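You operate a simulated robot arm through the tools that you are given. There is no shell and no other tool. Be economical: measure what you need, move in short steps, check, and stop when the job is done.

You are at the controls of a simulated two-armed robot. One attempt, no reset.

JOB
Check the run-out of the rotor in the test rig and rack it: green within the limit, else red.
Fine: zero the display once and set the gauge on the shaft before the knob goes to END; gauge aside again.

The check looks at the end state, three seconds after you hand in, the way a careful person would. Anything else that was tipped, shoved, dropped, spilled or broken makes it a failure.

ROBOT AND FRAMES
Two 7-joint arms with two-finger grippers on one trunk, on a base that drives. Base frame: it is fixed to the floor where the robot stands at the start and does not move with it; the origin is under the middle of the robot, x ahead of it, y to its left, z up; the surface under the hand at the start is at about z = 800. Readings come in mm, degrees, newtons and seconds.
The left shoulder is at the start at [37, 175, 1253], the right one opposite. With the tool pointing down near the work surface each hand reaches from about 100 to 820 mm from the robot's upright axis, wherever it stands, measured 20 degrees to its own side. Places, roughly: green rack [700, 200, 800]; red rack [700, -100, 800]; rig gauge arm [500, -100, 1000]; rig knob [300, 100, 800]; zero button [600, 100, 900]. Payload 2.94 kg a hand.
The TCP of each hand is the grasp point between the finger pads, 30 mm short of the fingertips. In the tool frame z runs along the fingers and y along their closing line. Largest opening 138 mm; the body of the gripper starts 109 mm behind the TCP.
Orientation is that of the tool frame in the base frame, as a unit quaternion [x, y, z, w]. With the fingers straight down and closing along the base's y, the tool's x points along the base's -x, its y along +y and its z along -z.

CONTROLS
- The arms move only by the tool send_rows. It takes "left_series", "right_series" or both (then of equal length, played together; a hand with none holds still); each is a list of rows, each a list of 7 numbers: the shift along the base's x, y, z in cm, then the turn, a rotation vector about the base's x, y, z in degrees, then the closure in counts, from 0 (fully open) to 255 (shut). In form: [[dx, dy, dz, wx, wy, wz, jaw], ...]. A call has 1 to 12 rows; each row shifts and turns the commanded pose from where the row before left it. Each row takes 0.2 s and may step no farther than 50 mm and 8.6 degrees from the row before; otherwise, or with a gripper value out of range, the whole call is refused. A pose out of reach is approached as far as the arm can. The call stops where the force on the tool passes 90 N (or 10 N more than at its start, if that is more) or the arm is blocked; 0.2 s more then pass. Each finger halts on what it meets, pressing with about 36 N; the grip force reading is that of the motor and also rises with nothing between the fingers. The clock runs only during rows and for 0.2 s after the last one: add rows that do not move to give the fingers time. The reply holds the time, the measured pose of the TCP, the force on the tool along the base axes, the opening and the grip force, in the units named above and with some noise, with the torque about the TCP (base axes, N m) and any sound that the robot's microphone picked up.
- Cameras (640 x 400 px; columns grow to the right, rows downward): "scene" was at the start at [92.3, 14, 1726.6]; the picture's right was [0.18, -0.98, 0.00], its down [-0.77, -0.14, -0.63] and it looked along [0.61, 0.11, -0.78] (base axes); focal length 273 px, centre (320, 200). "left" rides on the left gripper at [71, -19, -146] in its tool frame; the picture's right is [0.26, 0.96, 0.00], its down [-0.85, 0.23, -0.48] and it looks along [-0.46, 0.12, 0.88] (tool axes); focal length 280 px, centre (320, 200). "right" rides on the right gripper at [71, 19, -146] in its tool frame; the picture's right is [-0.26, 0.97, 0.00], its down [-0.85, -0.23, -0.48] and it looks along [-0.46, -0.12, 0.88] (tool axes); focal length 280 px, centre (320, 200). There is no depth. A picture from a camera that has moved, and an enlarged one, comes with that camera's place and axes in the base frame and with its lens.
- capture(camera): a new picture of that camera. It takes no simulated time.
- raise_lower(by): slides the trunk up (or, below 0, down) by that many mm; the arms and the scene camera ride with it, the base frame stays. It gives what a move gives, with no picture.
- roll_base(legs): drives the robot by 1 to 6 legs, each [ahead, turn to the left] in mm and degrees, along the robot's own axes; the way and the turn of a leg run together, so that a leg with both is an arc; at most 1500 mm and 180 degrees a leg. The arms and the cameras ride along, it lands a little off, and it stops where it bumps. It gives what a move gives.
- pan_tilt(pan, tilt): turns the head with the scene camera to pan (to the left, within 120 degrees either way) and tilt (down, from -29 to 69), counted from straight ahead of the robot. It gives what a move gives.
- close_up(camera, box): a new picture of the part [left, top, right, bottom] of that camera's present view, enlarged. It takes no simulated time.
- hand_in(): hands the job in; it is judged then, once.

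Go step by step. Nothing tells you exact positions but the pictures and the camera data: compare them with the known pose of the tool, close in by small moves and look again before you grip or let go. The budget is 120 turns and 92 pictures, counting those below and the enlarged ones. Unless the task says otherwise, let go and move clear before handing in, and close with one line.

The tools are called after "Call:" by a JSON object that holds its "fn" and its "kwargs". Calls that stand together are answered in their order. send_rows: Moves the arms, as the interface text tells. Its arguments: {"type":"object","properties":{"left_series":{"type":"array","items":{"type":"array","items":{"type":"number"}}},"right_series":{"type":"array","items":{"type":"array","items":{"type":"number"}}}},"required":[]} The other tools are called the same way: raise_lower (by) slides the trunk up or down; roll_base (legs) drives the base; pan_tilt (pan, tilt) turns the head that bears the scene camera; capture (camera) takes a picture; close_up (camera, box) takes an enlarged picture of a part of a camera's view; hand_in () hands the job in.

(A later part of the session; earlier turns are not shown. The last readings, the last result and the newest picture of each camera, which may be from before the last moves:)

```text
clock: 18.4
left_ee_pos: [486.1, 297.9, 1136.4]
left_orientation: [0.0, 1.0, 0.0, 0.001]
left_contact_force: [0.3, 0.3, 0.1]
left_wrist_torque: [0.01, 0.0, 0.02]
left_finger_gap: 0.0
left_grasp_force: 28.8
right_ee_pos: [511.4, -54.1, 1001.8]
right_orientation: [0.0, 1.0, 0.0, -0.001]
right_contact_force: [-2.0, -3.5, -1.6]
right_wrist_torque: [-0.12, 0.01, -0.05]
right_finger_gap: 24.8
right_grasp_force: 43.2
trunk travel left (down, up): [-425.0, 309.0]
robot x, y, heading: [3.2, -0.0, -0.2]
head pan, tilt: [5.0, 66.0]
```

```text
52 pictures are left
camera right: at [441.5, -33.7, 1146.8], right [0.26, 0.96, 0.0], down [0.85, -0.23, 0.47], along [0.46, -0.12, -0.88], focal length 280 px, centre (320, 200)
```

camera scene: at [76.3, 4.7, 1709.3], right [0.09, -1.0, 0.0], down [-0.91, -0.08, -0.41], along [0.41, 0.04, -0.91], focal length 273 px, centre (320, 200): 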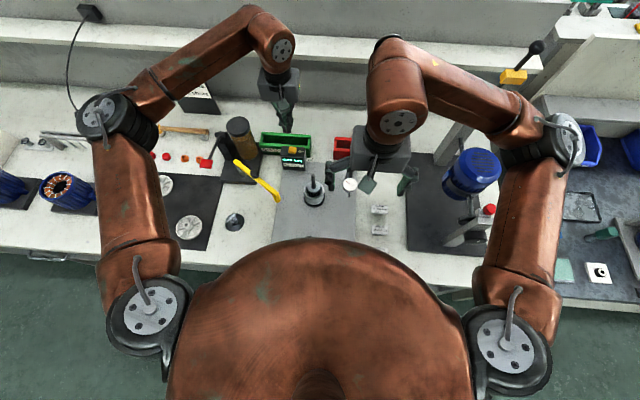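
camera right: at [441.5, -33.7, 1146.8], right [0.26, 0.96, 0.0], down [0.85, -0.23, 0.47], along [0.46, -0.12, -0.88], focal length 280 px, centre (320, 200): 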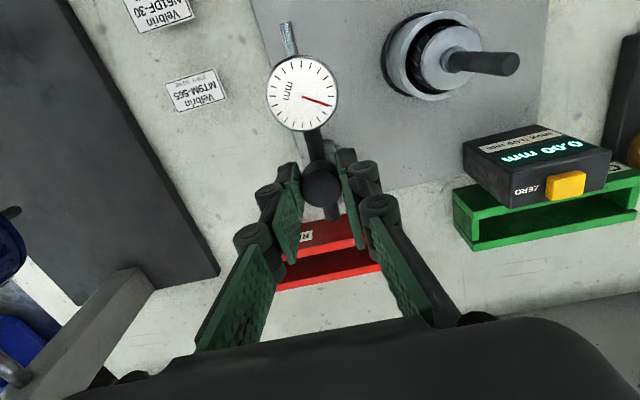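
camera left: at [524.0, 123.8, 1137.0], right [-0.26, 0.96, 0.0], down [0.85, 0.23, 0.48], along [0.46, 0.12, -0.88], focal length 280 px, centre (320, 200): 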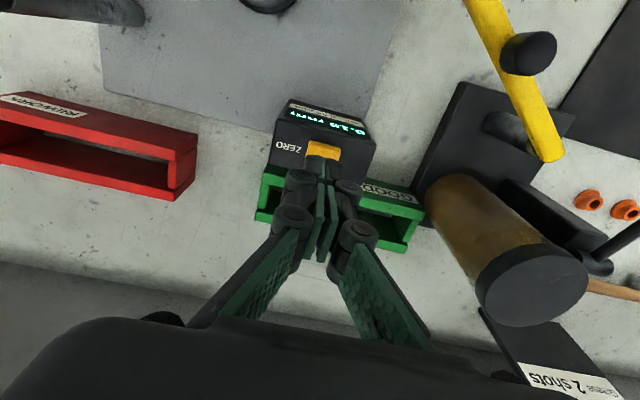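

The knob is gripped (24.8 mm). I enlarge to locate the pivot post precisely.

Call:
{"fn": "close_up", "kwargs": {"camera": "right", "box": [260, 100, 400, 240]}}

Call:
{"fn": "close_up", "kwargs": {"camera": "left", "box": [0, 0, 260, 160]}}

```text
2.86 times, centred on (330, 170) of right
camera zoom: at [441.5, -33.7, 1146.8], right [0.26, 0.96, 0.0], down [0.85, -0.23, 0.47], along [0.46, -0.12, -0.88], focal length 801 px, centre (291, 286)
```

zoom: 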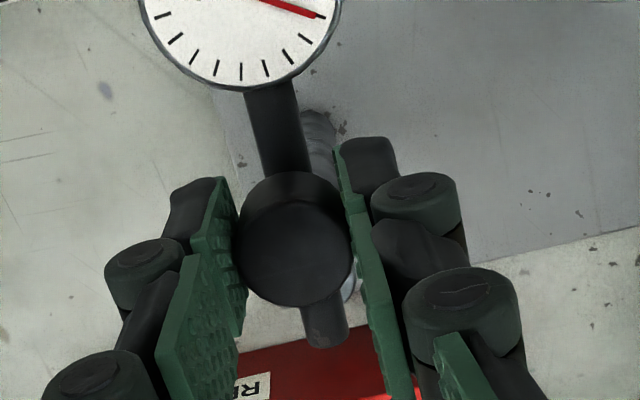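

```text
2.46 times, centred on (130, 80) of left
camera zoom: at [413.0, 278.7, 1281.1], right [-0.26, 0.96, 0.0], down [0.85, 0.23, 0.48], along [0.46, 0.12, -0.88], focal length 690 px, centre (788, 495)
```

zoom: 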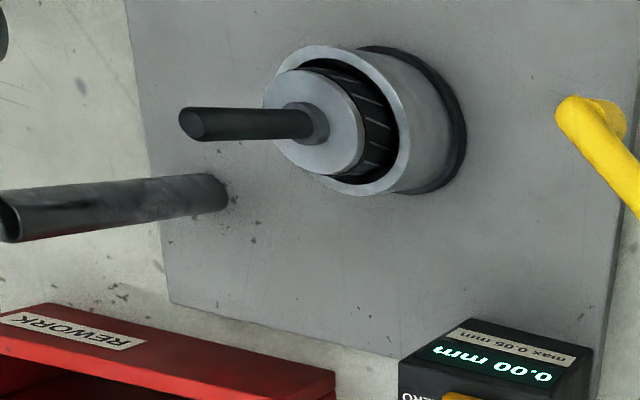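

The post is near [542, -51], the knob 30 mm from it. I swing the arm clockwise (seen from above) in 8-degree steps, first two to test.

Call:
{"fn": "send_rows", "kwargs": {"right_series": [[0.0, 0.43, 0, 0, 0, -8, 230], [0.06, 0.42, 0, 0, 0, -8, 230], [0, 0, 0, 0, 0, 0, 230]]}}

Call:
{"fn": "close_up", "kwargs": {"camera": "scene", "box": [270, 130, 370, 210]}}

```text
clock: 19.2
left_ee_pos: [487.6, 298.7, 1135.8]
left_orientation: [0.0, 1.0, 0.0, -0.001]
left_contact_force: [-0.2, 0.3, 0.2]
left_wrist_torque: [-0.01, -0.01, 0.0]
left_finger_gap: 0.0
left_grasp_force: 28.3
right_ee_pos: [513.1, -43.7, 1000.9]
right_orientation: [0.14, 0.99, 0.001, 0.0]
right_contact_force: [3.5, -2.9, -1.7]
right_wrist_torque: [-0.02, 0.03, -0.09]
right_finger_gap: 24.9
right_grasp_force: 44.2
trunk travel left (down, up): [-425.0, 309.0]
robot x, y, heading: [-1.6, -3.0, -0.0]
head pan, tilt: [5.0, 66.0]
```

```text
5.00 times, centred on (320, 170) of scene
camera zoom: at [77.7, 4.9, 1709.1], right [0.09, -1.0, 0.0], down [-0.91, -0.08, -0.41], along [0.4, 0.04, -0.91], focal length 1363 px, centre (320, 350)
```

zoom: 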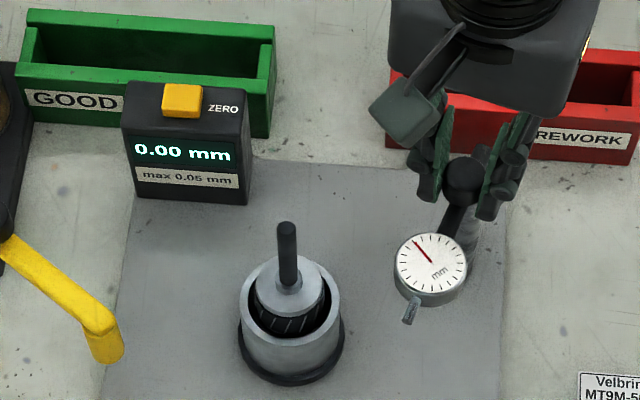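

It swings with little force. I go on to 48 degrees.

Call:
{"fn": "send_rows", "kwargs": {"right_series": [[0.12, 0.41, 0, 0, 0, -8, 230], [0.18, 0.39, 0, 0, 0, -8, 230], [0.23, 0.36, 0, 0, 0, -8, 230], [0.27, 0.33, 0, 0, 0, -8, 230], [0, 0, 0, 0, 0, 0, 230]]}}

Call:
{"fn": "close_up", "kwargs": {"camera": "scene", "box": [270, 130, 370, 210]}}

```text
clock: 20.4
left_ee_pos: [485.8, 298.6, 1134.2]
left_orientation: [0.0, 1.0, 0.0, -0.001]
left_contact_force: [-1.1, 0.5, 0.1]
left_wrist_torque: [0.03, -0.02, 0.0]
left_finger_gap: 0.1
left_grasp_force: 28.4
right_ee_pos: [521.7, -30.0, 1002.6]
right_orientation: [0.408, 0.913, 0.0, 0.0]
right_contact_force: [13.1, -5.7, 1.6]
right_wrist_torque: [-0.46, -0.62, 0.18]
right_finger_gap: 24.5
right_grasp_force: 45.3
trunk travel left (down, up): [-425.0, 309.0]
robot x, y, heading: [1.4, -2.2, -0.1]
head pan, tilt: [5.0, 66.0]
```

```text
5.00 times, centred on (320, 170) of scene
camera zoom: at [78.6, 4.8, 1709.1], right [0.09, -1.0, 0.0], down [-0.91, -0.08, -0.41], along [0.4, 0.04, -0.91], focal length 1363 px, centre (320, 350)
```

zoom: 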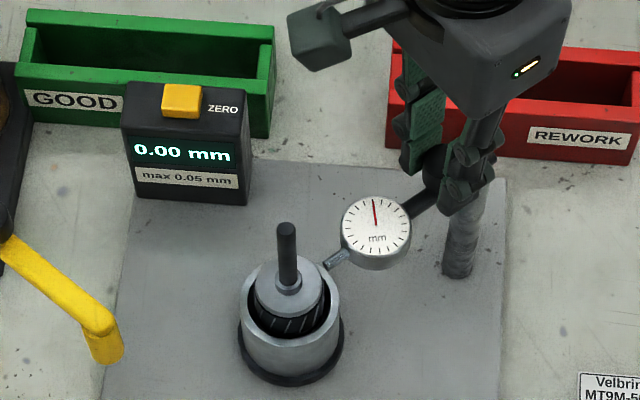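

The arm is near 47 degrees and the true pivot about [543.5, -53]. I continue with a corrected arc by 6 degrees and look.

Call:
{"fn": "send_rows", "kwargs": {"right_series": [[0.35, 0.15, 0, 0, 0, -5, 230], [0.15, 0.12, 0, 0, 0, -3, 230], [0, 0, 0, 0, 0, 0, 230]]}}

Call:
{"fn": "close_up", "kwargs": {"camera": "scene", "box": [280, 150, 350, 210]}}

```text
clock: 21.2
left_ee_pos: [485.6, 297.3, 1136.1]
left_orientation: [0.0, 1.0, 0.0, 0.0]
left_contact_force: [0.0, 0.0, 1.2]
left_wrist_torque: [0.03, 0.02, -0.02]
left_finger_gap: 0.0
left_grasp_force: 28.8
right_ee_pos: [524.7, -27.5, 1002.1]
right_orientation: [0.471, 0.882, 0.001, 0.0]
right_contact_force: [1.8, -6.4, 1.6]
right_wrist_torque: [-0.05, 0.11, -0.18]
right_finger_gap: 24.6
right_grasp_force: 44.8
trunk travel left (down, up): [-425.0, 309.0]
robot x, y, heading: [3.0, 0.4, -0.0]
head pan, tilt: [5.0, 66.0]
```

```text
6.67 times, centred on (315, 180) of scene
camera zoom: at [77.1, 4.4, 1709.2], right [0.09, -1.0, 0.0], down [-0.91, -0.08, -0.41], along [0.4, 0.04, -0.91], focal length 1818 px, centre (353, 333)
```

zoom: 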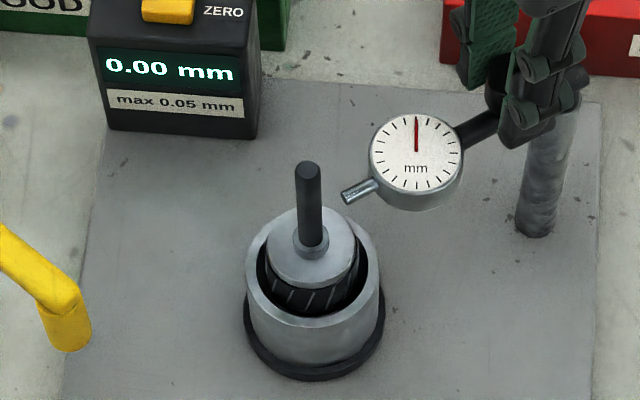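

Tip is about 10 mm from the shaft. I continue 4 degrees.

Call:
{"fn": "send_rows", "kwargs": {"right_series": [[0.22, 0.12, 0, 0, 0, -4, 230], [0, 0, 0, 0, 0, 0, 230]]}}

Call:
{"fn": "close_up", "kwargs": {"camera": "scene", "box": [280, 150, 350, 210]}}

```text
clock: 21.8
left_ee_pos: [485.1, 296.8, 1135.8]
left_orientation: [0.0, 1.0, 0.0, 0.0]
left_contact_force: [-0.1, 0.0, 0.1]
left_wrist_torque: [-0.02, -0.05, -0.02]
left_finger_gap: 0.0
left_grasp_force: 28.2
right_ee_pos: [526.8, -27.1, 1001.2]
right_orientation: [0.5, 0.866, 0.001, 0.0]
right_contact_force: [-3.4, -6.1, 1.3]
right_wrist_torque: [0.13, 0.26, -0.19]
right_finger_gap: 24.4
right_grasp_force: 45.4
trunk travel left (down, up): [-425.0, 309.0]
robot x, y, heading: [0.3, -0.9, 0.2]
head pan, tilt: [5.0, 66.0]
```

```text
6.67 times, centred on (315, 180) of scene
camera zoom: at [76.5, 4.3, 1709.2], right [0.09, -1.0, 0.0], down [-0.91, -0.08, -0.41], along [0.41, 0.04, -0.91], focal length 1818 px, centre (353, 333)
```

zoom: 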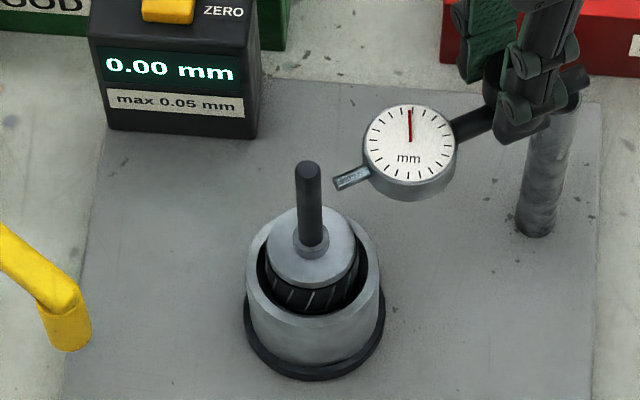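

The plunger now points at the shaft with a small apparent gap. I check from the left and right cameras.

Call:
{"fn": "close_up", "kwargs": {"camera": "left", "box": [0, 0, 200, 125]}}

Call:
{"fn": "capture", "kwargs": {"camera": "right"}}

```text
3.20 times, centred on (100, 62) of left
camera zoom: at [412.6, 278.2, 1281.3], right [-0.26, 0.96, 0.0], down [0.85, 0.23, 0.48], along [0.46, 0.12, -0.88], focal length 897 px, centre (1024, 640)
```

zoom: 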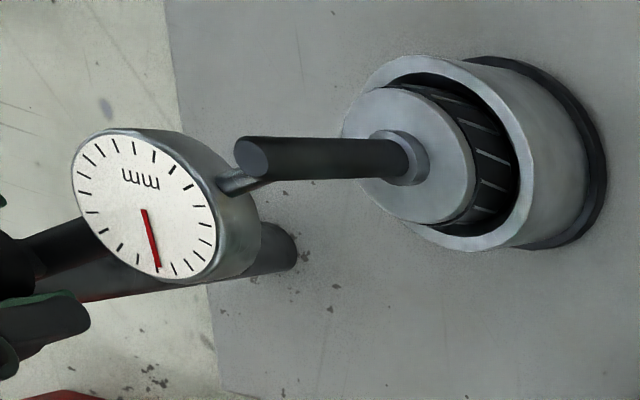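

```text
44 pictures are left
camera right: at [508.8, 45.3, 1146.8], right [0.97, 0.26, 0.0], down [0.23, -0.85, 0.47], along [0.12, -0.46, -0.88], focal length 280 px, centre (320, 200)
```

right: 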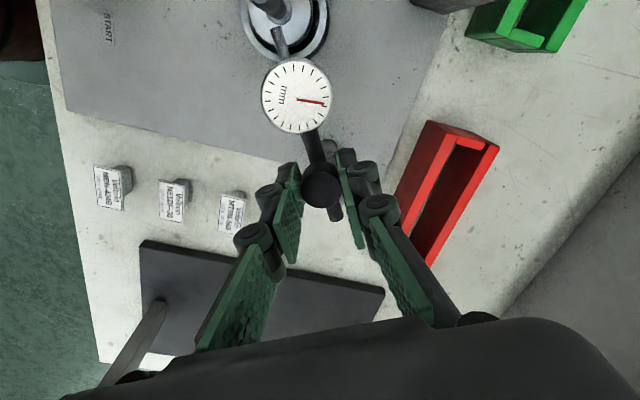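

Call:
{"fn": "close_up", "kwargs": {"camera": "right", "box": [230, 0, 350, 75]}}

```text
5.33 times, centred on (290, 38) of right
camera zoom: at [508.8, 45.3, 1146.8], right [0.97, 0.26, 0.0], down [0.23, -0.85, 0.47], along [0.12, -0.46, -0.88], focal length 1495 px, centre (480, 1067)
```

zoom: 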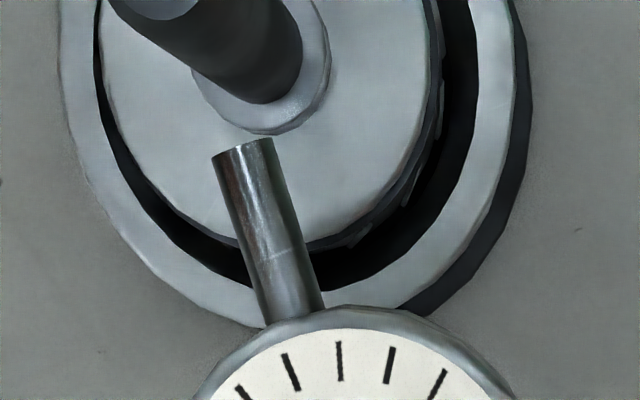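

The plunger is aimed at the shaft. I push 3 degrees more to feel for a stop.

Call:
{"fn": "send_rows", "kwargs": {"right_series": [[0.15, 0.1, 0, 0, 0, -3, 230], [0, 0, 0, 0, 0, 0, 230], [0, 0, 0, 0, 0, 0, 230]]}}

Call:
{"fn": "close_up", "kwargs": {"camera": "scene", "box": [280, 150, 350, 210]}}

```text
clock: 22.6
left_ee_pos: [484.0, 297.7, 1137.2]
left_orientation: [0.0, 1.0, -0.001, 0.0]
left_contact_force: [-0.1, -0.4, 0.5]
left_wrist_torque: [-0.01, -0.01, -0.01]
left_finger_gap: 0.0
left_grasp_force: 28.3
right_ee_pos: [526.3, -25.6, 1002.1]
right_orientation: [0.523, 0.852, 0.0, -0.001]
right_contact_force: [-14.0, -8.9, -1.7]
right_wrist_torque: [-0.31, 0.26, -0.08]
right_finger_gap: 24.4
right_grasp_force: 45.2
trunk travel left (down, up): [-425.0, 309.0]
robot x, y, heading: [-0.4, 1.7, 0.2]
head pan, tilt: [5.0, 66.0]
```

```text
6.67 times, centred on (315, 180) of scene
camera zoom: at [75.0, 4.0, 1709.2], right [0.09, -1.0, 0.0], down [-0.91, -0.08, -0.41], along [0.41, 0.04, -0.91], focal length 1818 px, centre (353, 333)
```

zoom: 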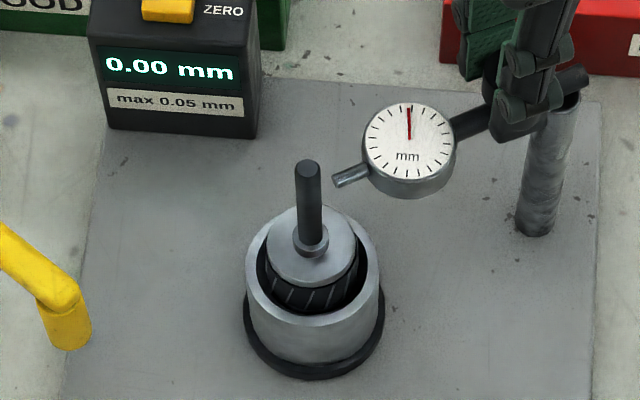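

Force rose with no motion: the arm is at its stop with the gauge aimed on the shaft. I release, lift and bring the right hand aside.

Call:
{"fn": "send_rows", "kwargs": {"right_series": [[-0.1, -0.07, 0, 0, 0, 0, 180], [0, 0, 0, 0, 0, 0, 144], [0, 0, 0, 0, 0, 0, 144], [0, 0, 3, 0, 0, 0, 144], [0, 0, 4, 0, 0, 0, 144], [0, 0, 4, 0, 0, 0, 144], [0, 0, 4, 0, 0, 0, 144], [-1, -4.5, 0, 0, 0, 8, 144], [-1, -4.5, 0, 0, 0, 8, 144], [-1, -4.5, 0, 0, 0, 8, 144], [-1, -4.5, 0, 0, 0, 8, 144], [0, 0, 0, 0, 0, 8, 144]]}}

Call:
{"fn": "close_up", "kwargs": {"camera": "scene", "box": [270, 130, 370, 210]}}

```text
clock: 25.2
left_ee_pos: [485.0, 299.4, 1135.6]
left_orientation: [-0.001, 1.0, -0.001, -0.001]
left_contact_force: [-0.3, 0.9, -0.4]
left_wrist_torque: [-0.04, 0.03, 0.0]
left_finger_gap: 0.0
left_grasp_force: 28.4
right_ee_pos: [487.2, -202.7, 1152.1]
right_orientation: [0.198, 0.98, -0.001, 0.0]
right_contact_force: [-0.4, 0.5, -0.1]
right_wrist_torque: [-0.01, 0.02, -0.03]
right_finger_gap: 60.1
right_grasp_force: 0.0
trunk travel left (down, up): [-425.0, 309.0]
robot x, y, heading: [0.8, 0.2, 0.4]
head pan, tilt: [5.0, 66.0]
```

```text
5.00 times, centred on (320, 170) of scene
camera zoom: at [77.9, 7.5, 1709.1], right [0.09, -1.0, 0.0], down [-0.91, -0.08, -0.41], along [0.4, 0.03, -0.91], focal length 1363 px, centre (320, 350)
```

zoom: 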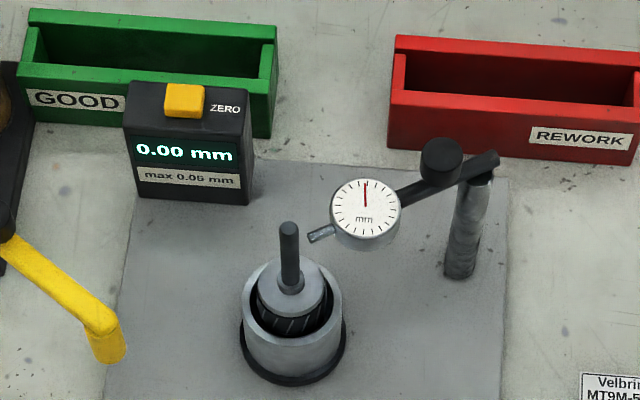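

The gauge stays on the shaft, display 0.00. Now I bring the left hand above the knob.

Call:
{"fn": "send_rows", "kwargs": {"left_series": [[-2.65, -3.5, 0, 0, 0, 0, 116], [-2.65, -3.5, 0, 0, 0, 0, 116], [-2.65, -3.5, 0, 0, 0, 0, 116], [-2.65, -3.5, 0, 0, 0, 0, 116], [-2.65, -3.5, 0, 0, 0, 0, 116], [-2.65, -3.5, 0, 0, 0, 0, 116], [-2.65, -3.5, 0, 0, 0, 0, 116], [0, 0, -4.5, 0, 0, 0, 116], [0, 0, -4.5, 0, 0, 0, 116], [0, 0, -4.5, 0, 0, 0, 116], [0, 0, 0, 0, 0, 0, 116]]}}

Call:
{"fn": "capture", "kwargs": {"camera": "left"}}

```text
clock: 27.6
left_ee_pos: [301.5, 53.2, 999.9]
left_orientation: [0.001, 1.0, 0.0, 0.0]
left_contact_force: [-0.7, -0.1, 0.0]
left_wrist_torque: [-0.03, -0.01, 0.01]
left_finger_gap: 75.4
left_grasp_force: 0.1
right_ee_pos: [487.4, -204.4, 1151.6]
right_orientation: [0.2, 0.98, 0.0, -0.001]
right_contact_force: [-0.6, 0.0, -0.1]
right_wrist_torque: [0.05, 0.02, -0.01]
right_finger_gap: 59.8
right_grasp_force: 0.1
trunk travel left (down, up): [-425.0, 309.0]
robot x, y, heading: [1.8, 2.0, 0.1]
head pan, tilt: [5.0, 66.0]
```

```text
40 pictures are left
camera left: at [227.9, 34.4, 1145.4], right [-0.26, 0.96, 0.0], down [0.85, 0.23, 0.48], along [0.46, 0.12, -0.88], focal length 280 px, centre (320, 200)
```

left: 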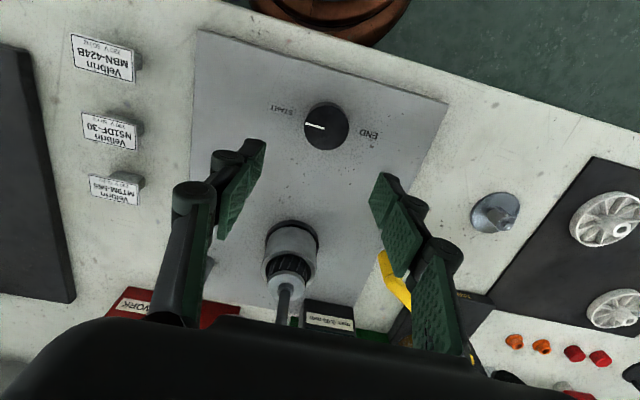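

Knob centre about [300, 58], 47 mm wide. I lower to just above it.

Call:
{"fn": "send_rows", "kwargs": {"left_series": [[0, 0.45, -4.5, 0, 0, 0, 116], [0, 0, -4.5, 0, 0, 0, 116], [0, 0, -4.5, 0, 0, 0, 116], [0, 0, 0, 0, 0, 0, 116]]}}

Call:
{"fn": "capture", "kwargs": {"camera": "left"}}

```text
clock: 28.6
left_ee_pos: [299.7, 60.3, 863.9]
left_orientation: [0.0, 1.0, 0.0, -0.001]
left_contact_force: [-0.4, -0.1, -0.5]
left_wrist_torque: [-0.02, 0.01, -0.01]
left_finger_gap: 75.2
left_grasp_force: 0.1
right_ee_pos: [487.5, -204.9, 1152.7]
right_orientation: [0.199, 0.98, 0.0, 0.0]
right_contact_force: [-0.1, -0.3, 0.8]
right_wrist_torque: [0.01, -0.01, -0.02]
right_finger_gap: 59.9
right_grasp_force: 0.1
trunk travel left (down, up): [-425.0, 309.0]
robot x, y, heading: [-0.2, -1.3, 0.1]
head pan, tilt: [5.0, 66.0]
```

```text
39 pictures are left
camera left: at [227.7, 39.5, 1009.1], right [-0.26, 0.96, 0.0], down [0.85, 0.23, 0.48], along [0.46, 0.12, -0.88], focal length 280 px, centre (320, 200)
```

left: 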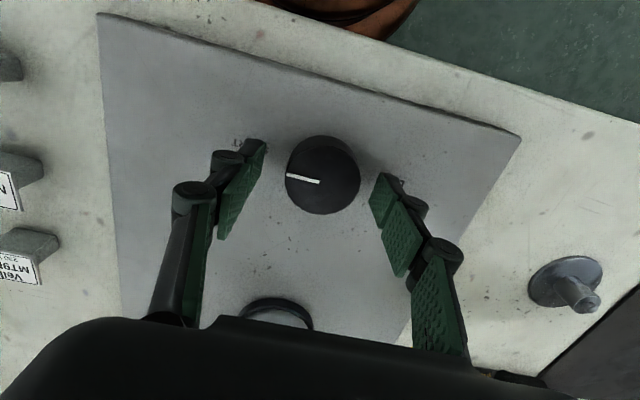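

Well centred. I shift 5 mm ahead, lower 15 mm and close on the knob.

Call:
{"fn": "send_rows", "kwargs": {"left_series": [[0.5, 0.05, -0.5, 0, 0, 0, 116], [0, 0, -0.5, 0, 0, 0, 116], [0, 0, -0.5, 0, 0, 0, 116], [0, 0, 0, 0, 0, 0, 160], [0, 0, 0, 0, 0, 0, 200], [0, 0, 0, 0, 0, 0, 200], [0, 0, 0, 0, 0, 0, 200]]}}

Call:
{"fn": "capture", "kwargs": {"camera": "left"}}

```text
clock: 30.2
left_ee_pos: [304.5, 61.0, 850.0]
left_orientation: [0.0, 1.0, -0.001, 0.0]
left_contact_force: [0.3, 6.9, 0.0]
left_wrist_torque: [0.29, 0.02, 0.0]
left_finger_gap: 46.4
left_grasp_force: 44.9
right_ee_pos: [487.2, -204.6, 1152.5]
right_orientation: [0.2, 0.98, 0.001, 0.0]
right_contact_force: [-0.7, -0.7, 0.2]
right_wrist_torque: [0.03, -0.03, -0.01]
right_finger_gap: 59.9
right_grasp_force: 0.0
trunk travel left (down, up): [-425.0, 309.0]
robot x, y, heading: [-0.7, -2.6, -0.0]
head pan, tilt: [5.0, 66.0]
```

```text
38 pictures are left
camera left: at [233.1, 40.9, 995.2], right [-0.26, 0.96, 0.0], down [0.85, 0.23, 0.48], along [0.46, 0.13, -0.88], focal length 280 px, centre (320, 200)
```

left: 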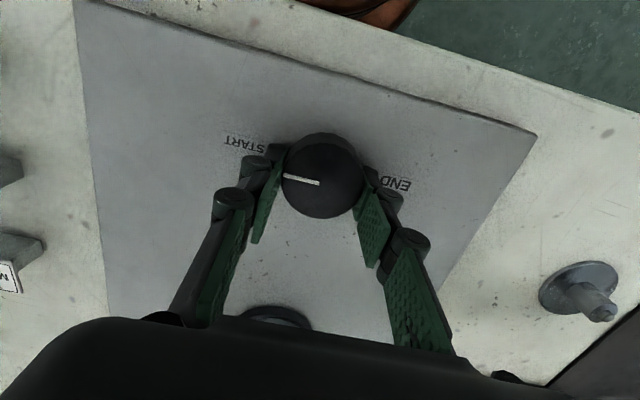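

Gripped. I test-turn by 8 degrees counterclockwise (over the far side) and watch the torque.

Call:
{"fn": "send_rows", "kwargs": {"left_series": [[0, 0.1, 0, 0, 0, 4, 200], [0, 0, 0, 0, 0, 4, 200], [0, 0, 0, 0, 0, 0, 200]]}}

Call:
{"fn": "close_up", "kwargs": {"camera": "left", "box": [260, 110, 420, 230]}}

```text
clock: 31.0
left_ee_pos: [304.8, 61.4, 851.1]
left_orientation: [-0.072, 0.997, 0.0, -0.001]
left_contact_force: [1.0, 7.6, -5.4]
left_wrist_torque: [0.19, -0.11, -0.47]
left_finger_gap: 45.9
left_grasp_force: 45.0
right_ee_pos: [488.4, -203.3, 1152.7]
right_orientation: [0.199, 0.98, 0.001, 0.001]
right_contact_force: [0.5, -0.6, 0.0]
right_wrist_torque: [-0.01, -0.01, 0.03]
right_finger_gap: 60.1
right_grasp_force: 0.0
trunk travel left (down, up): [-425.0, 309.0]
robot x, y, heading: [-1.6, -0.9, 0.1]
head pan, tilt: [5.0, 66.0]
```

```text
3.33 times, centred on (340, 170) of left
camera zoom: at [236.6, 32.2, 995.3], right [-0.4, 0.92, 0.0], down [0.81, 0.35, 0.48], along [0.44, 0.19, -0.88], focal length 935 px, centre (253, 300)
```

zoom: 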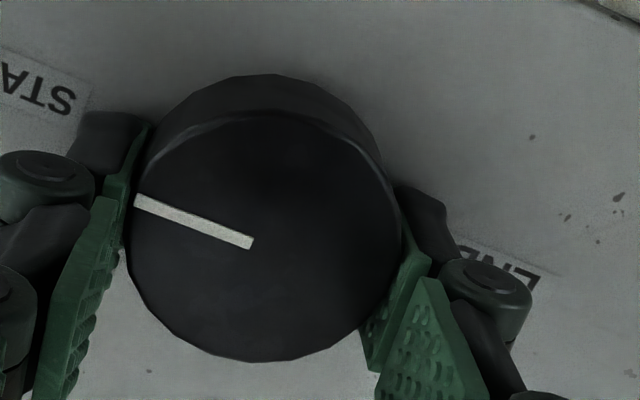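

The pointer did not follow; the torque opposed. I try clockwise (over the near side).

Call:
{"fn": "send_rows", "kwargs": {"left_series": [[0, 0, 0, 0, 0, -7, 200], [0, 0, 0, 0, 0, -7, 200], [0, 0, 0, 0, 0, -7, 200], [0, 0, 0, 0, 0, -7, 200], [0, 0, 0, 0, 0, 0, 200]]}}

Call:
{"fn": "close_up", "kwargs": {"camera": "left", "box": [260, 110, 420, 230]}}

```text
clock: 32.2
left_ee_pos: [305.3, 58.8, 849.6]
left_orientation: [0.175, 0.985, -0.001, -0.001]
left_contact_force: [-2.2, -12.8, -25.9]
left_wrist_torque: [-0.45, -0.42, 0.07]
left_finger_gap: 46.0
left_grasp_force: 44.9
right_ee_pos: [488.4, -205.2, 1151.0]
right_orientation: [0.199, 0.98, 0.002, 0.0]
right_contact_force: [0.6, 0.7, -0.1]
right_wrist_torque: [0.02, 0.02, 0.04]
right_finger_gap: 60.0
right_grasp_force: 0.0
trunk travel left (down, up): [-425.0, 309.0]
robot x, y, heading: [-1.4, 1.1, -0.2]
head pan, tilt: [5.0, 66.0]
```

```text
3.33 times, centred on (340, 170) of left
camera zoom: at [230.8, 65.0, 995.5], right [0.09, 1.0, 0.0], down [0.88, -0.07, 0.47], along [0.47, -0.04, -0.88], focal length 935 px, centre (253, 300)
```

zoom: 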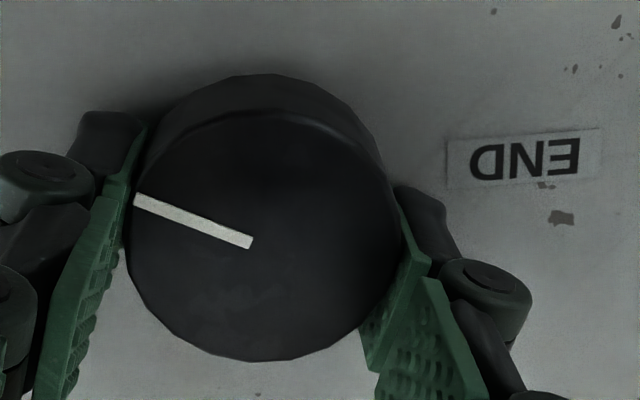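

The knob follows clockwise. I continue in that direction by 64 degrees.

Call:
{"fn": "send_rows", "kwargs": {"left_series": [[0, -0.1, -0.1, 0, 0, -8, 200], [0, 0, 0, 0, 0, -8, 200], [0, 0, 0, 0, 0, -8, 200], [0, 0, 0, 0, 0, -8, 200], [0, 0, 0, 0, 0, -8, 200], [0, 0, 0, 0, 0, -8, 200], [0, 0, 0, 0, 0, -8, 200], [0, 0, 0, 0, 0, -8, 200], [0, 0, 0, 0, 0, 0, 200]]}}

Call:
{"fn": "capture", "kwargs": {"camera": "left"}}

```text
clock: 34.2
left_ee_pos: [299.2, 56.9, 850.1]
left_orientation: [0.67, 0.743, -0.003, -0.002]
left_contact_force: [-34.7, -22.4, -16.9]
left_wrist_torque: [-0.12, 0.28, 0.18]
left_finger_gap: 45.6
left_grasp_force: 44.9
right_ee_pos: [483.3, -205.8, 1152.9]
right_orientation: [0.2, 0.98, 0.001, 0.0]
right_contact_force: [-0.2, 0.2, -0.1]
right_wrist_torque: [0.02, -0.03, 0.0]
right_finger_gap: 59.8
right_grasp_force: 0.0
trunk travel left (down, up): [-425.0, 309.0]
robot x, y, heading: [-1.8, -0.7, -0.1]
head pan, tilt: [5.0, 66.0]
```

```text
35 pictures are left
camera left: at [273.1, 125.3, 995.5], right [0.93, 0.36, -0.01], down [0.32, -0.82, 0.48], along [0.17, -0.45, -0.88], focal length 280 px, centre (320, 200)
```

left: 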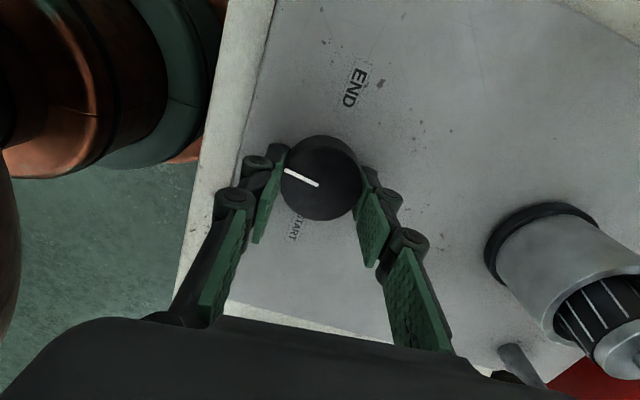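

The pointer is halfway (toward me). The hand is 6 mm off the knob axis, so I correct that, open and rotate back for a second stroke.

Call:
{"fn": "send_rows", "kwargs": {"left_series": [[-0.6, -0.3, 0, 0, 0, 0, 200], [0, 0, 0, 0, 0, 0, 116], [0, 0, 0, 0, 0, 0, 116], [0, 0, 0, 0, 0, 0, 116]]}}

Call:
{"fn": "send_rows", "kwargs": {"left_series": [[0, 0, 0, 0, 0, 8, 116], [0, 0, 0, 0, 0, 8, 116], [0, 0, 0, 0, 0, 8, 116], [0, 0, 0, 0, 0, 8, 116], [0, 0, 0, 0, 0, 8, 116], [0, 0, 0, 0, 0, 8, 116], [0, 0, 0, 0, 0, 8, 116], [0, 0, 0, 0, 0, 8, 116], [0, 0, 0, 0, 0, 8, 116], [0, 0, 0, 0, 0, 8, 116], [0, 0, 0, 0, 0, 8, 116], [0, 0, 0, 0, 0, 0, 116]]}}

Call:
{"fn": "capture", "kwargs": {"camera": "left"}}

```text
clock: 35.2
left_ee_pos: [298.7, 56.2, 850.3]
left_orientation: [0.669, 0.743, 0.0, 0.0]
left_contact_force: [-0.3, 0.2, -0.5]
left_wrist_torque: [0.02, -0.01, 0.01]
left_finger_gap: 75.2
left_grasp_force: 0.0
right_ee_pos: [487.4, -204.8, 1152.3]
right_orientation: [0.199, 0.98, 0.0, 0.0]
right_contact_force: [0.2, -0.2, 0.4]
right_wrist_torque: [-0.01, 0.02, -0.01]
right_finger_gap: 59.9
right_grasp_force: 0.1
trunk travel left (down, up): [-425.0, 309.0]
robot x, y, heading: [-0.1, -2.6, 0.0]
head pan, tilt: [5.0, 66.0]
```

```text
clock: 37.8
left_ee_pos: [300.1, 56.5, 849.0]
left_orientation: [-0.035, 0.999, 0.0, -0.001]
left_contact_force: [-0.2, -0.1, -0.1]
left_wrist_torque: [-0.02, 0.01, -0.01]
left_finger_gap: 75.1
left_grasp_force: 0.1
right_ee_pos: [487.9, -203.9, 1152.4]
right_orientation: [0.199, 0.98, 0.001, 0.0]
right_contact_force: [-0.1, 0.0, 0.5]
right_wrist_torque: [0.0, 0.01, -0.01]
right_finger_gap: 60.1
right_grasp_force: 0.2
trunk travel left (down, up): [-425.0, 309.0]
robot x, y, heading: [-1.7, -2.7, 0.1]
head pan, tilt: [5.0, 66.0]
```

```text
34 pictures are left
camera left: at [228.3, 31.8, 995.1], right [-0.33, 0.94, 0.0], down [0.83, 0.29, 0.48], along [0.45, 0.16, -0.88], focal length 280 px, centre (320, 200)
```

left: 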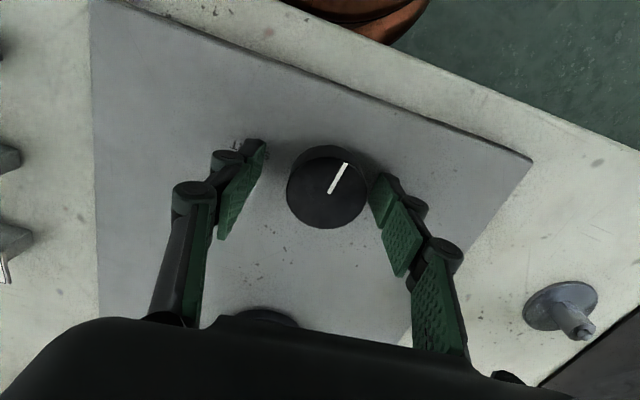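

I centre by 4 mm, re-grip and turn 72 degrees more.

Call:
{"fn": "send_rows", "kwargs": {"left_series": [[0, 0.4, 0, 0, 0, 0, 160], [0, 0, 0, 0, 0, 0, 200], [0, 0, 0, 0, 0, 0, 200], [0, 0, 0, 0, 0, -8, 200], [0, 0, 0, 0, 0, -8, 200], [0, 0, 0, 0, 0, -8, 200], [0, 0, 0, 0, 0, -8, 200], [0, 0, 0, 0, 0, -8, 200], [0, 0, 0, 0, 0, -8, 200], [0, 0, 0, 0, 0, -8, 200], [0, 0, 0, 0, 0, -8, 200], [0, 0, 0, 0, 0, 0, 200]]}}

Call:
{"fn": "capture", "kwargs": {"camera": "left"}}

Call:
{"fn": "close_up", "kwargs": {"camera": "scene", "box": [270, 130, 370, 210]}}

```text
clock: 40.4
left_ee_pos: [298.8, 60.3, 848.8]
left_orientation: [0.501, 0.866, 0.0, 0.0]
left_contact_force: [2.2, 9.9, 11.7]
left_wrist_torque: [0.47, 0.01, -0.03]
left_finger_gap: 46.7
left_grasp_force: 45.1
right_ee_pos: [487.8, -202.2, 1152.3]
right_orientation: [0.2, 0.98, 0.0, -0.001]
right_contact_force: [0.2, 1.1, -0.1]
right_wrist_torque: [-0.02, 0.0, 0.01]
right_finger_gap: 60.1
right_grasp_force: 0.0
trunk travel left (down, up): [-425.0, 309.0]
robot x, y, heading: [-0.2, -2.0, -0.1]
head pan, tilt: [5.0, 66.0]
```

```text
33 pictures are left
camera left: at [245.6, 112.7, 995.0], right [0.71, 0.71, 0.0], down [0.62, -0.62, 0.48], along [0.34, -0.34, -0.88], focal length 280 px, centre (320, 200)
```

left: 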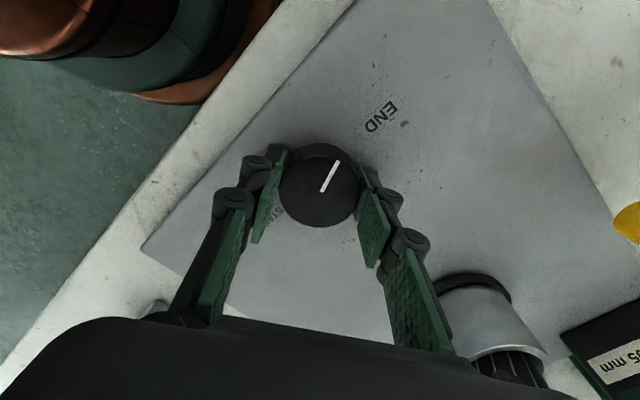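

```text
5.00 times, centred on (320, 170) of scene
camera zoom: at [76.5, 5.9, 1709.2], right [0.09, -1.0, 0.0], down [-0.91, -0.08, -0.41], along [0.41, 0.03, -0.91], focal length 1363 px, centre (320, 350)
```

zoom: 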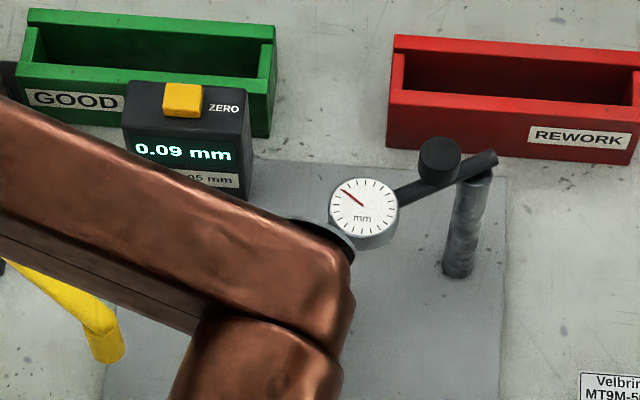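

Pointer is about 12 degrees short of END; display 0.09. I turn on, gently, to the stop.

Call:
{"fn": "send_rows", "kwargs": {"left_series": [[0, 0, 0, 0, 0, -6, 200], [0, 0, 0, 0, 0, -6, 200], [0, 0, 0, 0, 0, 0, 200]]}}

Call:
{"fn": "close_up", "kwargs": {"camera": "left", "box": [240, 70, 440, 240]}}

Call:
{"fn": "close_up", "kwargs": {"camera": "scene", "box": [270, 130, 370, 210]}}

```text
clock: 41.2
left_ee_pos: [299.3, 61.3, 850.1]
left_orientation: [0.588, 0.809, 0.0, 0.0]
left_contact_force: [5.1, 13.2, 15.7]
left_wrist_torque: [0.33, -0.12, -0.01]
left_finger_gap: 46.5
left_grasp_force: 44.5
right_ee_pos: [487.0, -202.6, 1152.1]
right_orientation: [0.199, 0.98, 0.0, 0.0]
right_contact_force: [0.6, 0.9, -0.2]
right_wrist_torque: [0.0, 0.04, -0.02]
right_finger_gap: 59.7
right_grasp_force: 0.0
trunk travel left (down, up): [-425.0, 309.0]
robot x, y, heading: [-0.6, -1.8, -0.1]
head pan, tilt: [5.0, 66.0]
```

```text
2.35 times, centred on (340, 155) of left
camera zoom: at [257.6, 122.4, 994.9], right [0.84, 0.55, 0.0], down [0.48, -0.74, 0.48], along [0.26, -0.4, -0.88], focal length 660 px, centre (273, 306)
```

zoom: 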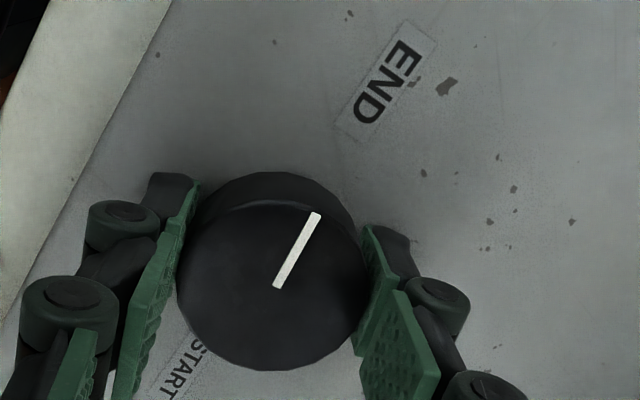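

```text
5.00 times, centred on (320, 170) of scene
camera zoom: at [76.7, 6.3, 1709.2], right [0.09, -1.0, 0.0], down [-0.91, -0.08, -0.41], along [0.41, 0.03, -0.91], focal length 1363 px, centre (320, 350)
```

zoom: 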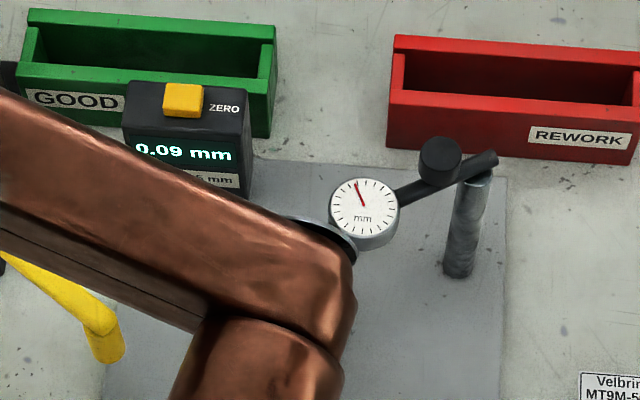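

Call:
{"fn": "send_rows", "kwargs": {"left_series": [[0, 0, 0, 0, 0, -6, 200], [0, 0, 0, 0, 0, -6, 200], [0, 0, 0, 0, 0, 0, 200]]}}

Call:
{"fn": "close_up", "kwargs": {"camera": "left", "box": [240, 70, 440, 240]}}

Call:
{"fn": "close_up", "kwargs": {"camera": "scene", "box": [270, 130, 370, 210]}}

```text
clock: 42.0
left_ee_pos: [300.0, 61.0, 849.7]
left_orientation: [0.669, 0.744, 0.0, -0.001]
left_contact_force: [9.1, 12.2, 14.8]
left_wrist_torque: [0.34, -0.18, -0.04]
left_finger_gap: 46.6
left_grasp_force: 45.3
right_ee_pos: [487.4, -203.1, 1151.8]
right_orientation: [0.199, 0.98, 0.0, 0.0]
right_contact_force: [-0.2, -0.4, -0.5]
right_wrist_torque: [0.01, 0.02, -0.03]
right_finger_gap: 60.1
right_grasp_force: 0.0
trunk travel left (down, up): [-425.0, 309.0]
robot x, y, heading: [0.3, 0.2, 0.3]
head pan, tilt: [5.0, 66.0]
```

```text
2.35 times, centred on (340, 155) of left
camera zoom: at [271.4, 129.5, 994.9], right [0.93, 0.36, 0.0], down [0.32, -0.82, 0.48], along [0.17, -0.44, -0.88], focal length 660 px, centre (273, 306)
```

zoom: 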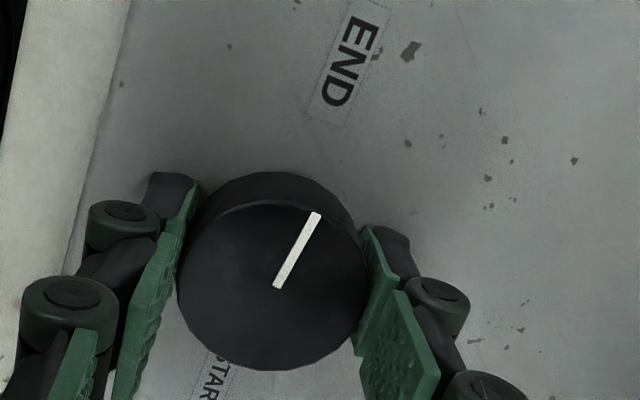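

```text
5.00 times, centred on (320, 170) of scene
camera zoom: at [77.2, 6.3, 1709.2], right [0.09, -1.0, 0.0], down [-0.91, -0.08, -0.41], along [0.4, 0.03, -0.91], focal length 1363 px, centre (320, 350)
```

zoom: 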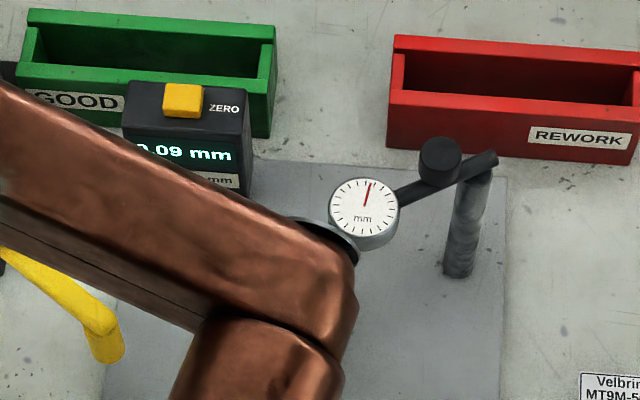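

Call:
{"fn": "send_rows", "kwargs": {"left_series": [[0, 0, 0, 0, 0, -6, 200], [0, 0, 0, 0, 0, -6, 200], [0, 0, 0, 0, 0, 0, 200]]}}

Call:
{"fn": "close_up", "kwargs": {"camera": "left", "box": [240, 70, 440, 240]}}

```text
clock: 42.8
left_ee_pos: [299.8, 59.4, 849.5]
left_orientation: [0.744, 0.668, -0.001, 0.001]
left_contact_force: [6.7, 1.0, 6.1]
left_wrist_torque: [-0.35, -0.16, 0.59]
left_finger_gap: 45.4
left_grasp_force: 45.2
right_ee_pos: [488.5, -204.9, 1152.5]
right_orientation: [0.199, 0.98, 0.001, -0.001]
right_contact_force: [-0.2, 0.6, 1.5]
right_wrist_torque: [-0.02, -0.01, 0.01]
right_finger_gap: 60.0
right_grasp_force: 0.1
trunk travel left (down, up): [-425.0, 309.0]
robot x, y, heading: [-2.0, -1.4, -0.1]
head pan, tilt: [5.0, 66.0]
```

```text
2.35 times, centred on (340, 155) of left
camera zoom: at [286.4, 132.0, 994.8], right [0.99, 0.16, 0.0], down [0.14, -0.87, 0.48], along [0.07, -0.47, -0.88], focal length 660 px, centre (273, 306)
```

zoom: 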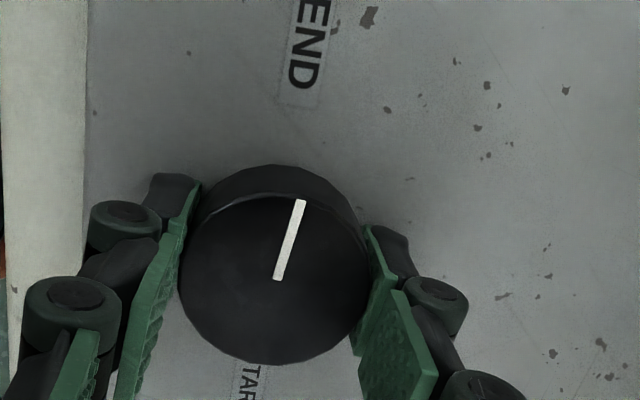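

The stop is reached at END and the display showed 0.09 mm, above 0.05. I release the knob, lift and park the left hand, then confirm the reading.

Call:
{"fn": "send_rows", "kwargs": {"left_series": [[0, 0, 0, 0, 0, 3, 160], [0, 0, 0, 0, 0, 0, 116], [0, 0, 0, 0, 0, 0, 116], [0, 0, 4.5, 0, 0, 0, 116], [0, 0, 4.8, 0, 0, 0, 116], [0, 0, 4.8, 0, 0, 0, 116], [0, 0, 4.8, 0, 0, 8, 116], [0, 0, 4.8, 0, 0, 8, 116], [0, 0, 4.8, 0, 0, 8, 116], [0, 4.8, 0, 0, 0, 8, 116], [0, 4.8, 0, 0, 0, 8, 116], [0, 0, 0, 0, 0, 8, 116]]}}

Call:
{"fn": "send_rows", "kwargs": {"left_series": [[0, 4.8, 0, 0, 0, 8, 116], [0, 4.8, 0, 0, 0, 8, 116], [0, 4.8, 0, 0, 0, 8, 116], [0, 0, 0, 0, 0, 8, 116], [0, 0, 0, 0, 0, 8, 116], [0, 0, 0, 0, 0, 0, 116]]}}

Call:
{"fn": "close_up", "kwargs": {"camera": "scene", "box": [260, 125, 380, 215]}}

```text
clock: 45.4
left_ee_pos: [298.5, 156.2, 1134.4]
left_orientation: [0.382, 0.924, 0.0, -0.001]
left_contact_force: [0.6, -0.4, 0.1]
left_wrist_torque: [0.04, 0.01, -0.04]
left_finger_gap: 75.2
left_grasp_force: 0.1
right_ee_pos: [488.1, -206.1, 1151.2]
right_orientation: [0.199, 0.98, 0.001, 0.0]
right_contact_force: [0.4, 0.7, -0.6]
right_wrist_torque: [0.07, 0.03, 0.01]
right_finger_gap: 60.0
right_grasp_force: 0.1
trunk travel left (down, up): [-425.0, 309.0]
robot x, y, heading: [-1.5, 2.6, 0.1]
head pan, tilt: [5.0, 66.0]
```

```text
clock: 46.8
left_ee_pos: [299.7, 299.3, 1134.1]
left_orientation: [0.043, 0.999, -0.001, -0.001]
left_contact_force: [-0.7, 0.0, 0.1]
left_wrist_torque: [-0.01, -0.01, 0.01]
left_finger_gap: 75.2
left_grasp_force: 0.1
right_ee_pos: [487.2, -203.0, 1151.8]
right_orientation: [0.199, 0.98, 0.0, 0.0]
right_contact_force: [0.5, -0.1, -0.2]
right_wrist_torque: [0.0, 0.04, -0.01]
right_finger_gap: 60.2
right_grasp_force: 0.0
trunk travel left (down, up): [-425.0, 309.0]
robot x, y, heading: [1.1, -0.2, 0.1]
head pan, tilt: [5.0, 66.0]
```

```text
4.44 times, centred on (320, 170) of scene
camera zoom: at [77.5, 4.8, 1709.1], right [0.09, -1.0, 0.0], down [-0.91, -0.08, -0.41], along [0.4, 0.04, -0.91], focal length 1212 px, centre (320, 333)
```

zoom: 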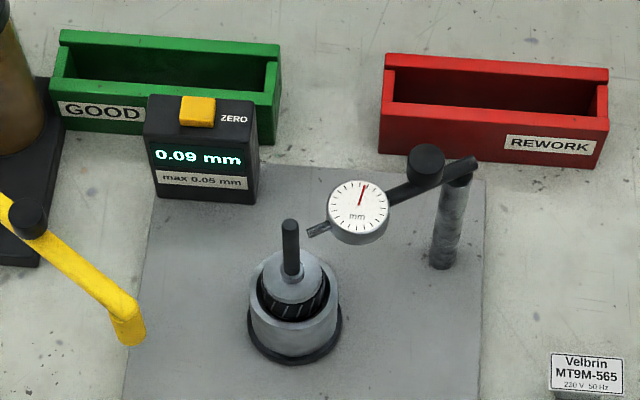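

Confirmed: 0.09 mm, over the limit, so the rotor goes into the red rack. Now the right hand goes back to the gauge knob at about [526.5, -26].

Call:
{"fn": "send_rows", "kwargs": {"right_series": [[1, 4.5, 0, 0, 0, -8, 144], [1, 4.5, 0, 0, 0, -8, 144], [1, 4.5, 0, 0, 0, -8, 144], [0.9, 4.2, 0, 0, 0, -8, 144], [0, 0, -4.5, 0, 0, 0, 144], [0, 0, -4.0, 0, 0, 0, 144], [0, 0, -3, 0, 0, 0, 144], [0, 0, 0, 0, 0, 0, 144]]}}

Call:
{"fn": "capture", "kwargs": {"camera": "right"}}

```text
clock: 48.6
left_ee_pos: [298.2, 301.4, 1134.7]
left_orientation: [0.044, 0.999, -0.001, 0.0]
left_contact_force: [-1.1, 0.2, -0.2]
left_wrist_torque: [-0.02, -0.03, -0.03]
left_finger_gap: 75.2
left_grasp_force: 0.1
right_ee_pos: [528.2, -26.0, 1035.7]
right_orientation: [0.461, 0.887, 0.0, 0.0]
right_contact_force: [0.4, 0.4, -0.2]
right_wrist_torque: [-0.05, -0.02, -0.03]
right_finger_gap: 59.8
right_grasp_force: 0.1
trunk travel left (down, up): [-425.0, 309.0]
robot x, y, heading: [-0.7, 0.7, -0.1]
head pan, tilt: [5.0, 66.0]
```

```text
25 pictures are left
camera right: at [503.2, 43.1, 1182.7], right [0.94, 0.34, 0.0], down [0.3, -0.83, 0.48], along [0.16, -0.45, -0.88], focal length 280 px, centre (320, 200)
```

right: 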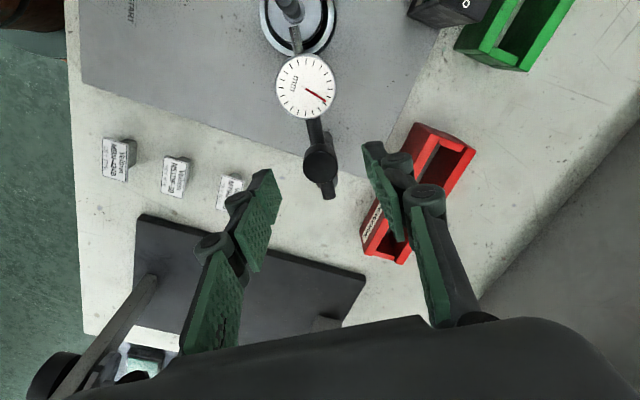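

Aligned. I descend, grip and swing the arm back along the same arc.

Call:
{"fn": "send_rows", "kwargs": {"right_series": [[-0.1, 0, -2, 0, 0, 0, 144], [0, 0, -1.4, 0, 0, 0, 144], [0, 0, 0, 0, 0, 0, 200], [0, 0, 0, 0, 0, 0, 230], [0, 0, 0, 0, 0, 0, 230], [0, 0, 0, 0, 0, 0, 230]]}}

Call:
{"fn": "send_rows", "kwargs": {"right_series": [[-0.36, -0.26, 0, 0, 0, 8, 230], [-0.32, -0.32, 0, 0, 0, 8, 230], [-0.26, -0.36, 0, 0, 0, 8, 230], [-0.22, -0.39, 0, 0, 0, 8, 230], [0, 0, 0, 0, 0, 0, 230]]}}

```text
clock: 50.0
left_ee_pos: [299.6, 301.0, 1134.6]
left_orientation: [0.043, 0.999, 0.0, -0.001]
left_contact_force: [-1.0, -0.5, 0.0]
left_wrist_torque: [0.02, -0.01, -0.01]
left_finger_gap: 75.2
left_grasp_force: 0.1
right_ee_pos: [527.0, -27.3, 1003.0]
right_orientation: [0.462, 0.887, 0.0, 0.0]
right_contact_force: [2.3, 1.9, -3.2]
right_wrist_torque: [0.07, -0.16, -0.02]
right_finger_gap: 24.7
right_grasp_force: 42.7
trunk travel left (down, up): [-425.0, 309.0]
robot x, y, heading: [5.2, 0.6, 0.0]
head pan, tilt: [5.0, 66.0]
```

```text
clock: 51.2
left_ee_pos: [298.3, 301.0, 1132.6]
left_orientation: [0.044, 0.999, -0.001, 0.0]
left_contact_force: [0.0, 0.2, 0.4]
left_wrist_torque: [0.0, -0.02, 0.01]
left_finger_gap: 75.0
left_grasp_force: 0.1
right_ee_pos: [514.4, -40.7, 1002.0]
right_orientation: [0.199, 0.98, 0.0, -0.001]
right_contact_force: [2.4, 4.9, -3.1]
right_wrist_torque: [0.13, -0.09, 0.21]
right_finger_gap: 24.7
right_grasp_force: 44.8
trunk travel left (down, up): [-425.0, 309.0]
robot x, y, heading: [1.5, -4.0, 0.0]
head pan, tilt: [5.0, 66.0]
```

Call:
{"fn": "send_rows", "kwargs": {"right_series": [[-0.16, -0.41, 0, 0, 0, 8, 230], [-0.1, -0.44, 0, 0, 0, 8, 230], [-0.04, -0.44, 0, 0, 0, 8, 230], [0, -0.05, 0, 0, 0, 0, 230], [0, 0, 0, 0, 0, 0, 230]]}}

Call:
{"fn": "close_up", "kwargs": {"camera": "scene", "box": [260, 125, 380, 215]}}

```text
clock: 52.4
left_ee_pos: [299.4, 301.9, 1133.5]
left_orientation: [0.044, 0.999, -0.001, 0.001]
left_contact_force: [-0.5, 0.9, -0.1]
left_wrist_torque: [-0.02, 0.03, -0.01]
left_finger_gap: 75.4
left_grasp_force: 0.1
right_ee_pos: [512.0, -52.6, 1002.7]
right_orientation: [-0.01, 1.0, -0.001, -0.001]
right_contact_force: [-0.9, 6.8, -9.3]
right_wrist_torque: [0.15, -0.3, 0.31]
right_finger_gap: 25.2
right_grasp_force: 44.8
trunk travel left (down, up): [-425.0, 309.0]
robot x, y, heading: [1.2, 0.6, 0.1]
head pan, tilt: [5.0, 66.0]
```

```text
4.44 times, centred on (320, 170) of scene
camera zoom: at [77.5, 6.6, 1709.1], right [0.09, -1.0, 0.0], down [-0.91, -0.08, -0.41], along [0.4, 0.03, -0.91], focal length 1212 px, centre (320, 333)
```

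zoom: 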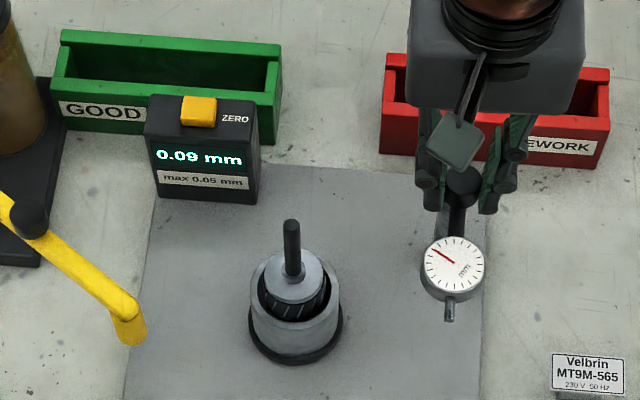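

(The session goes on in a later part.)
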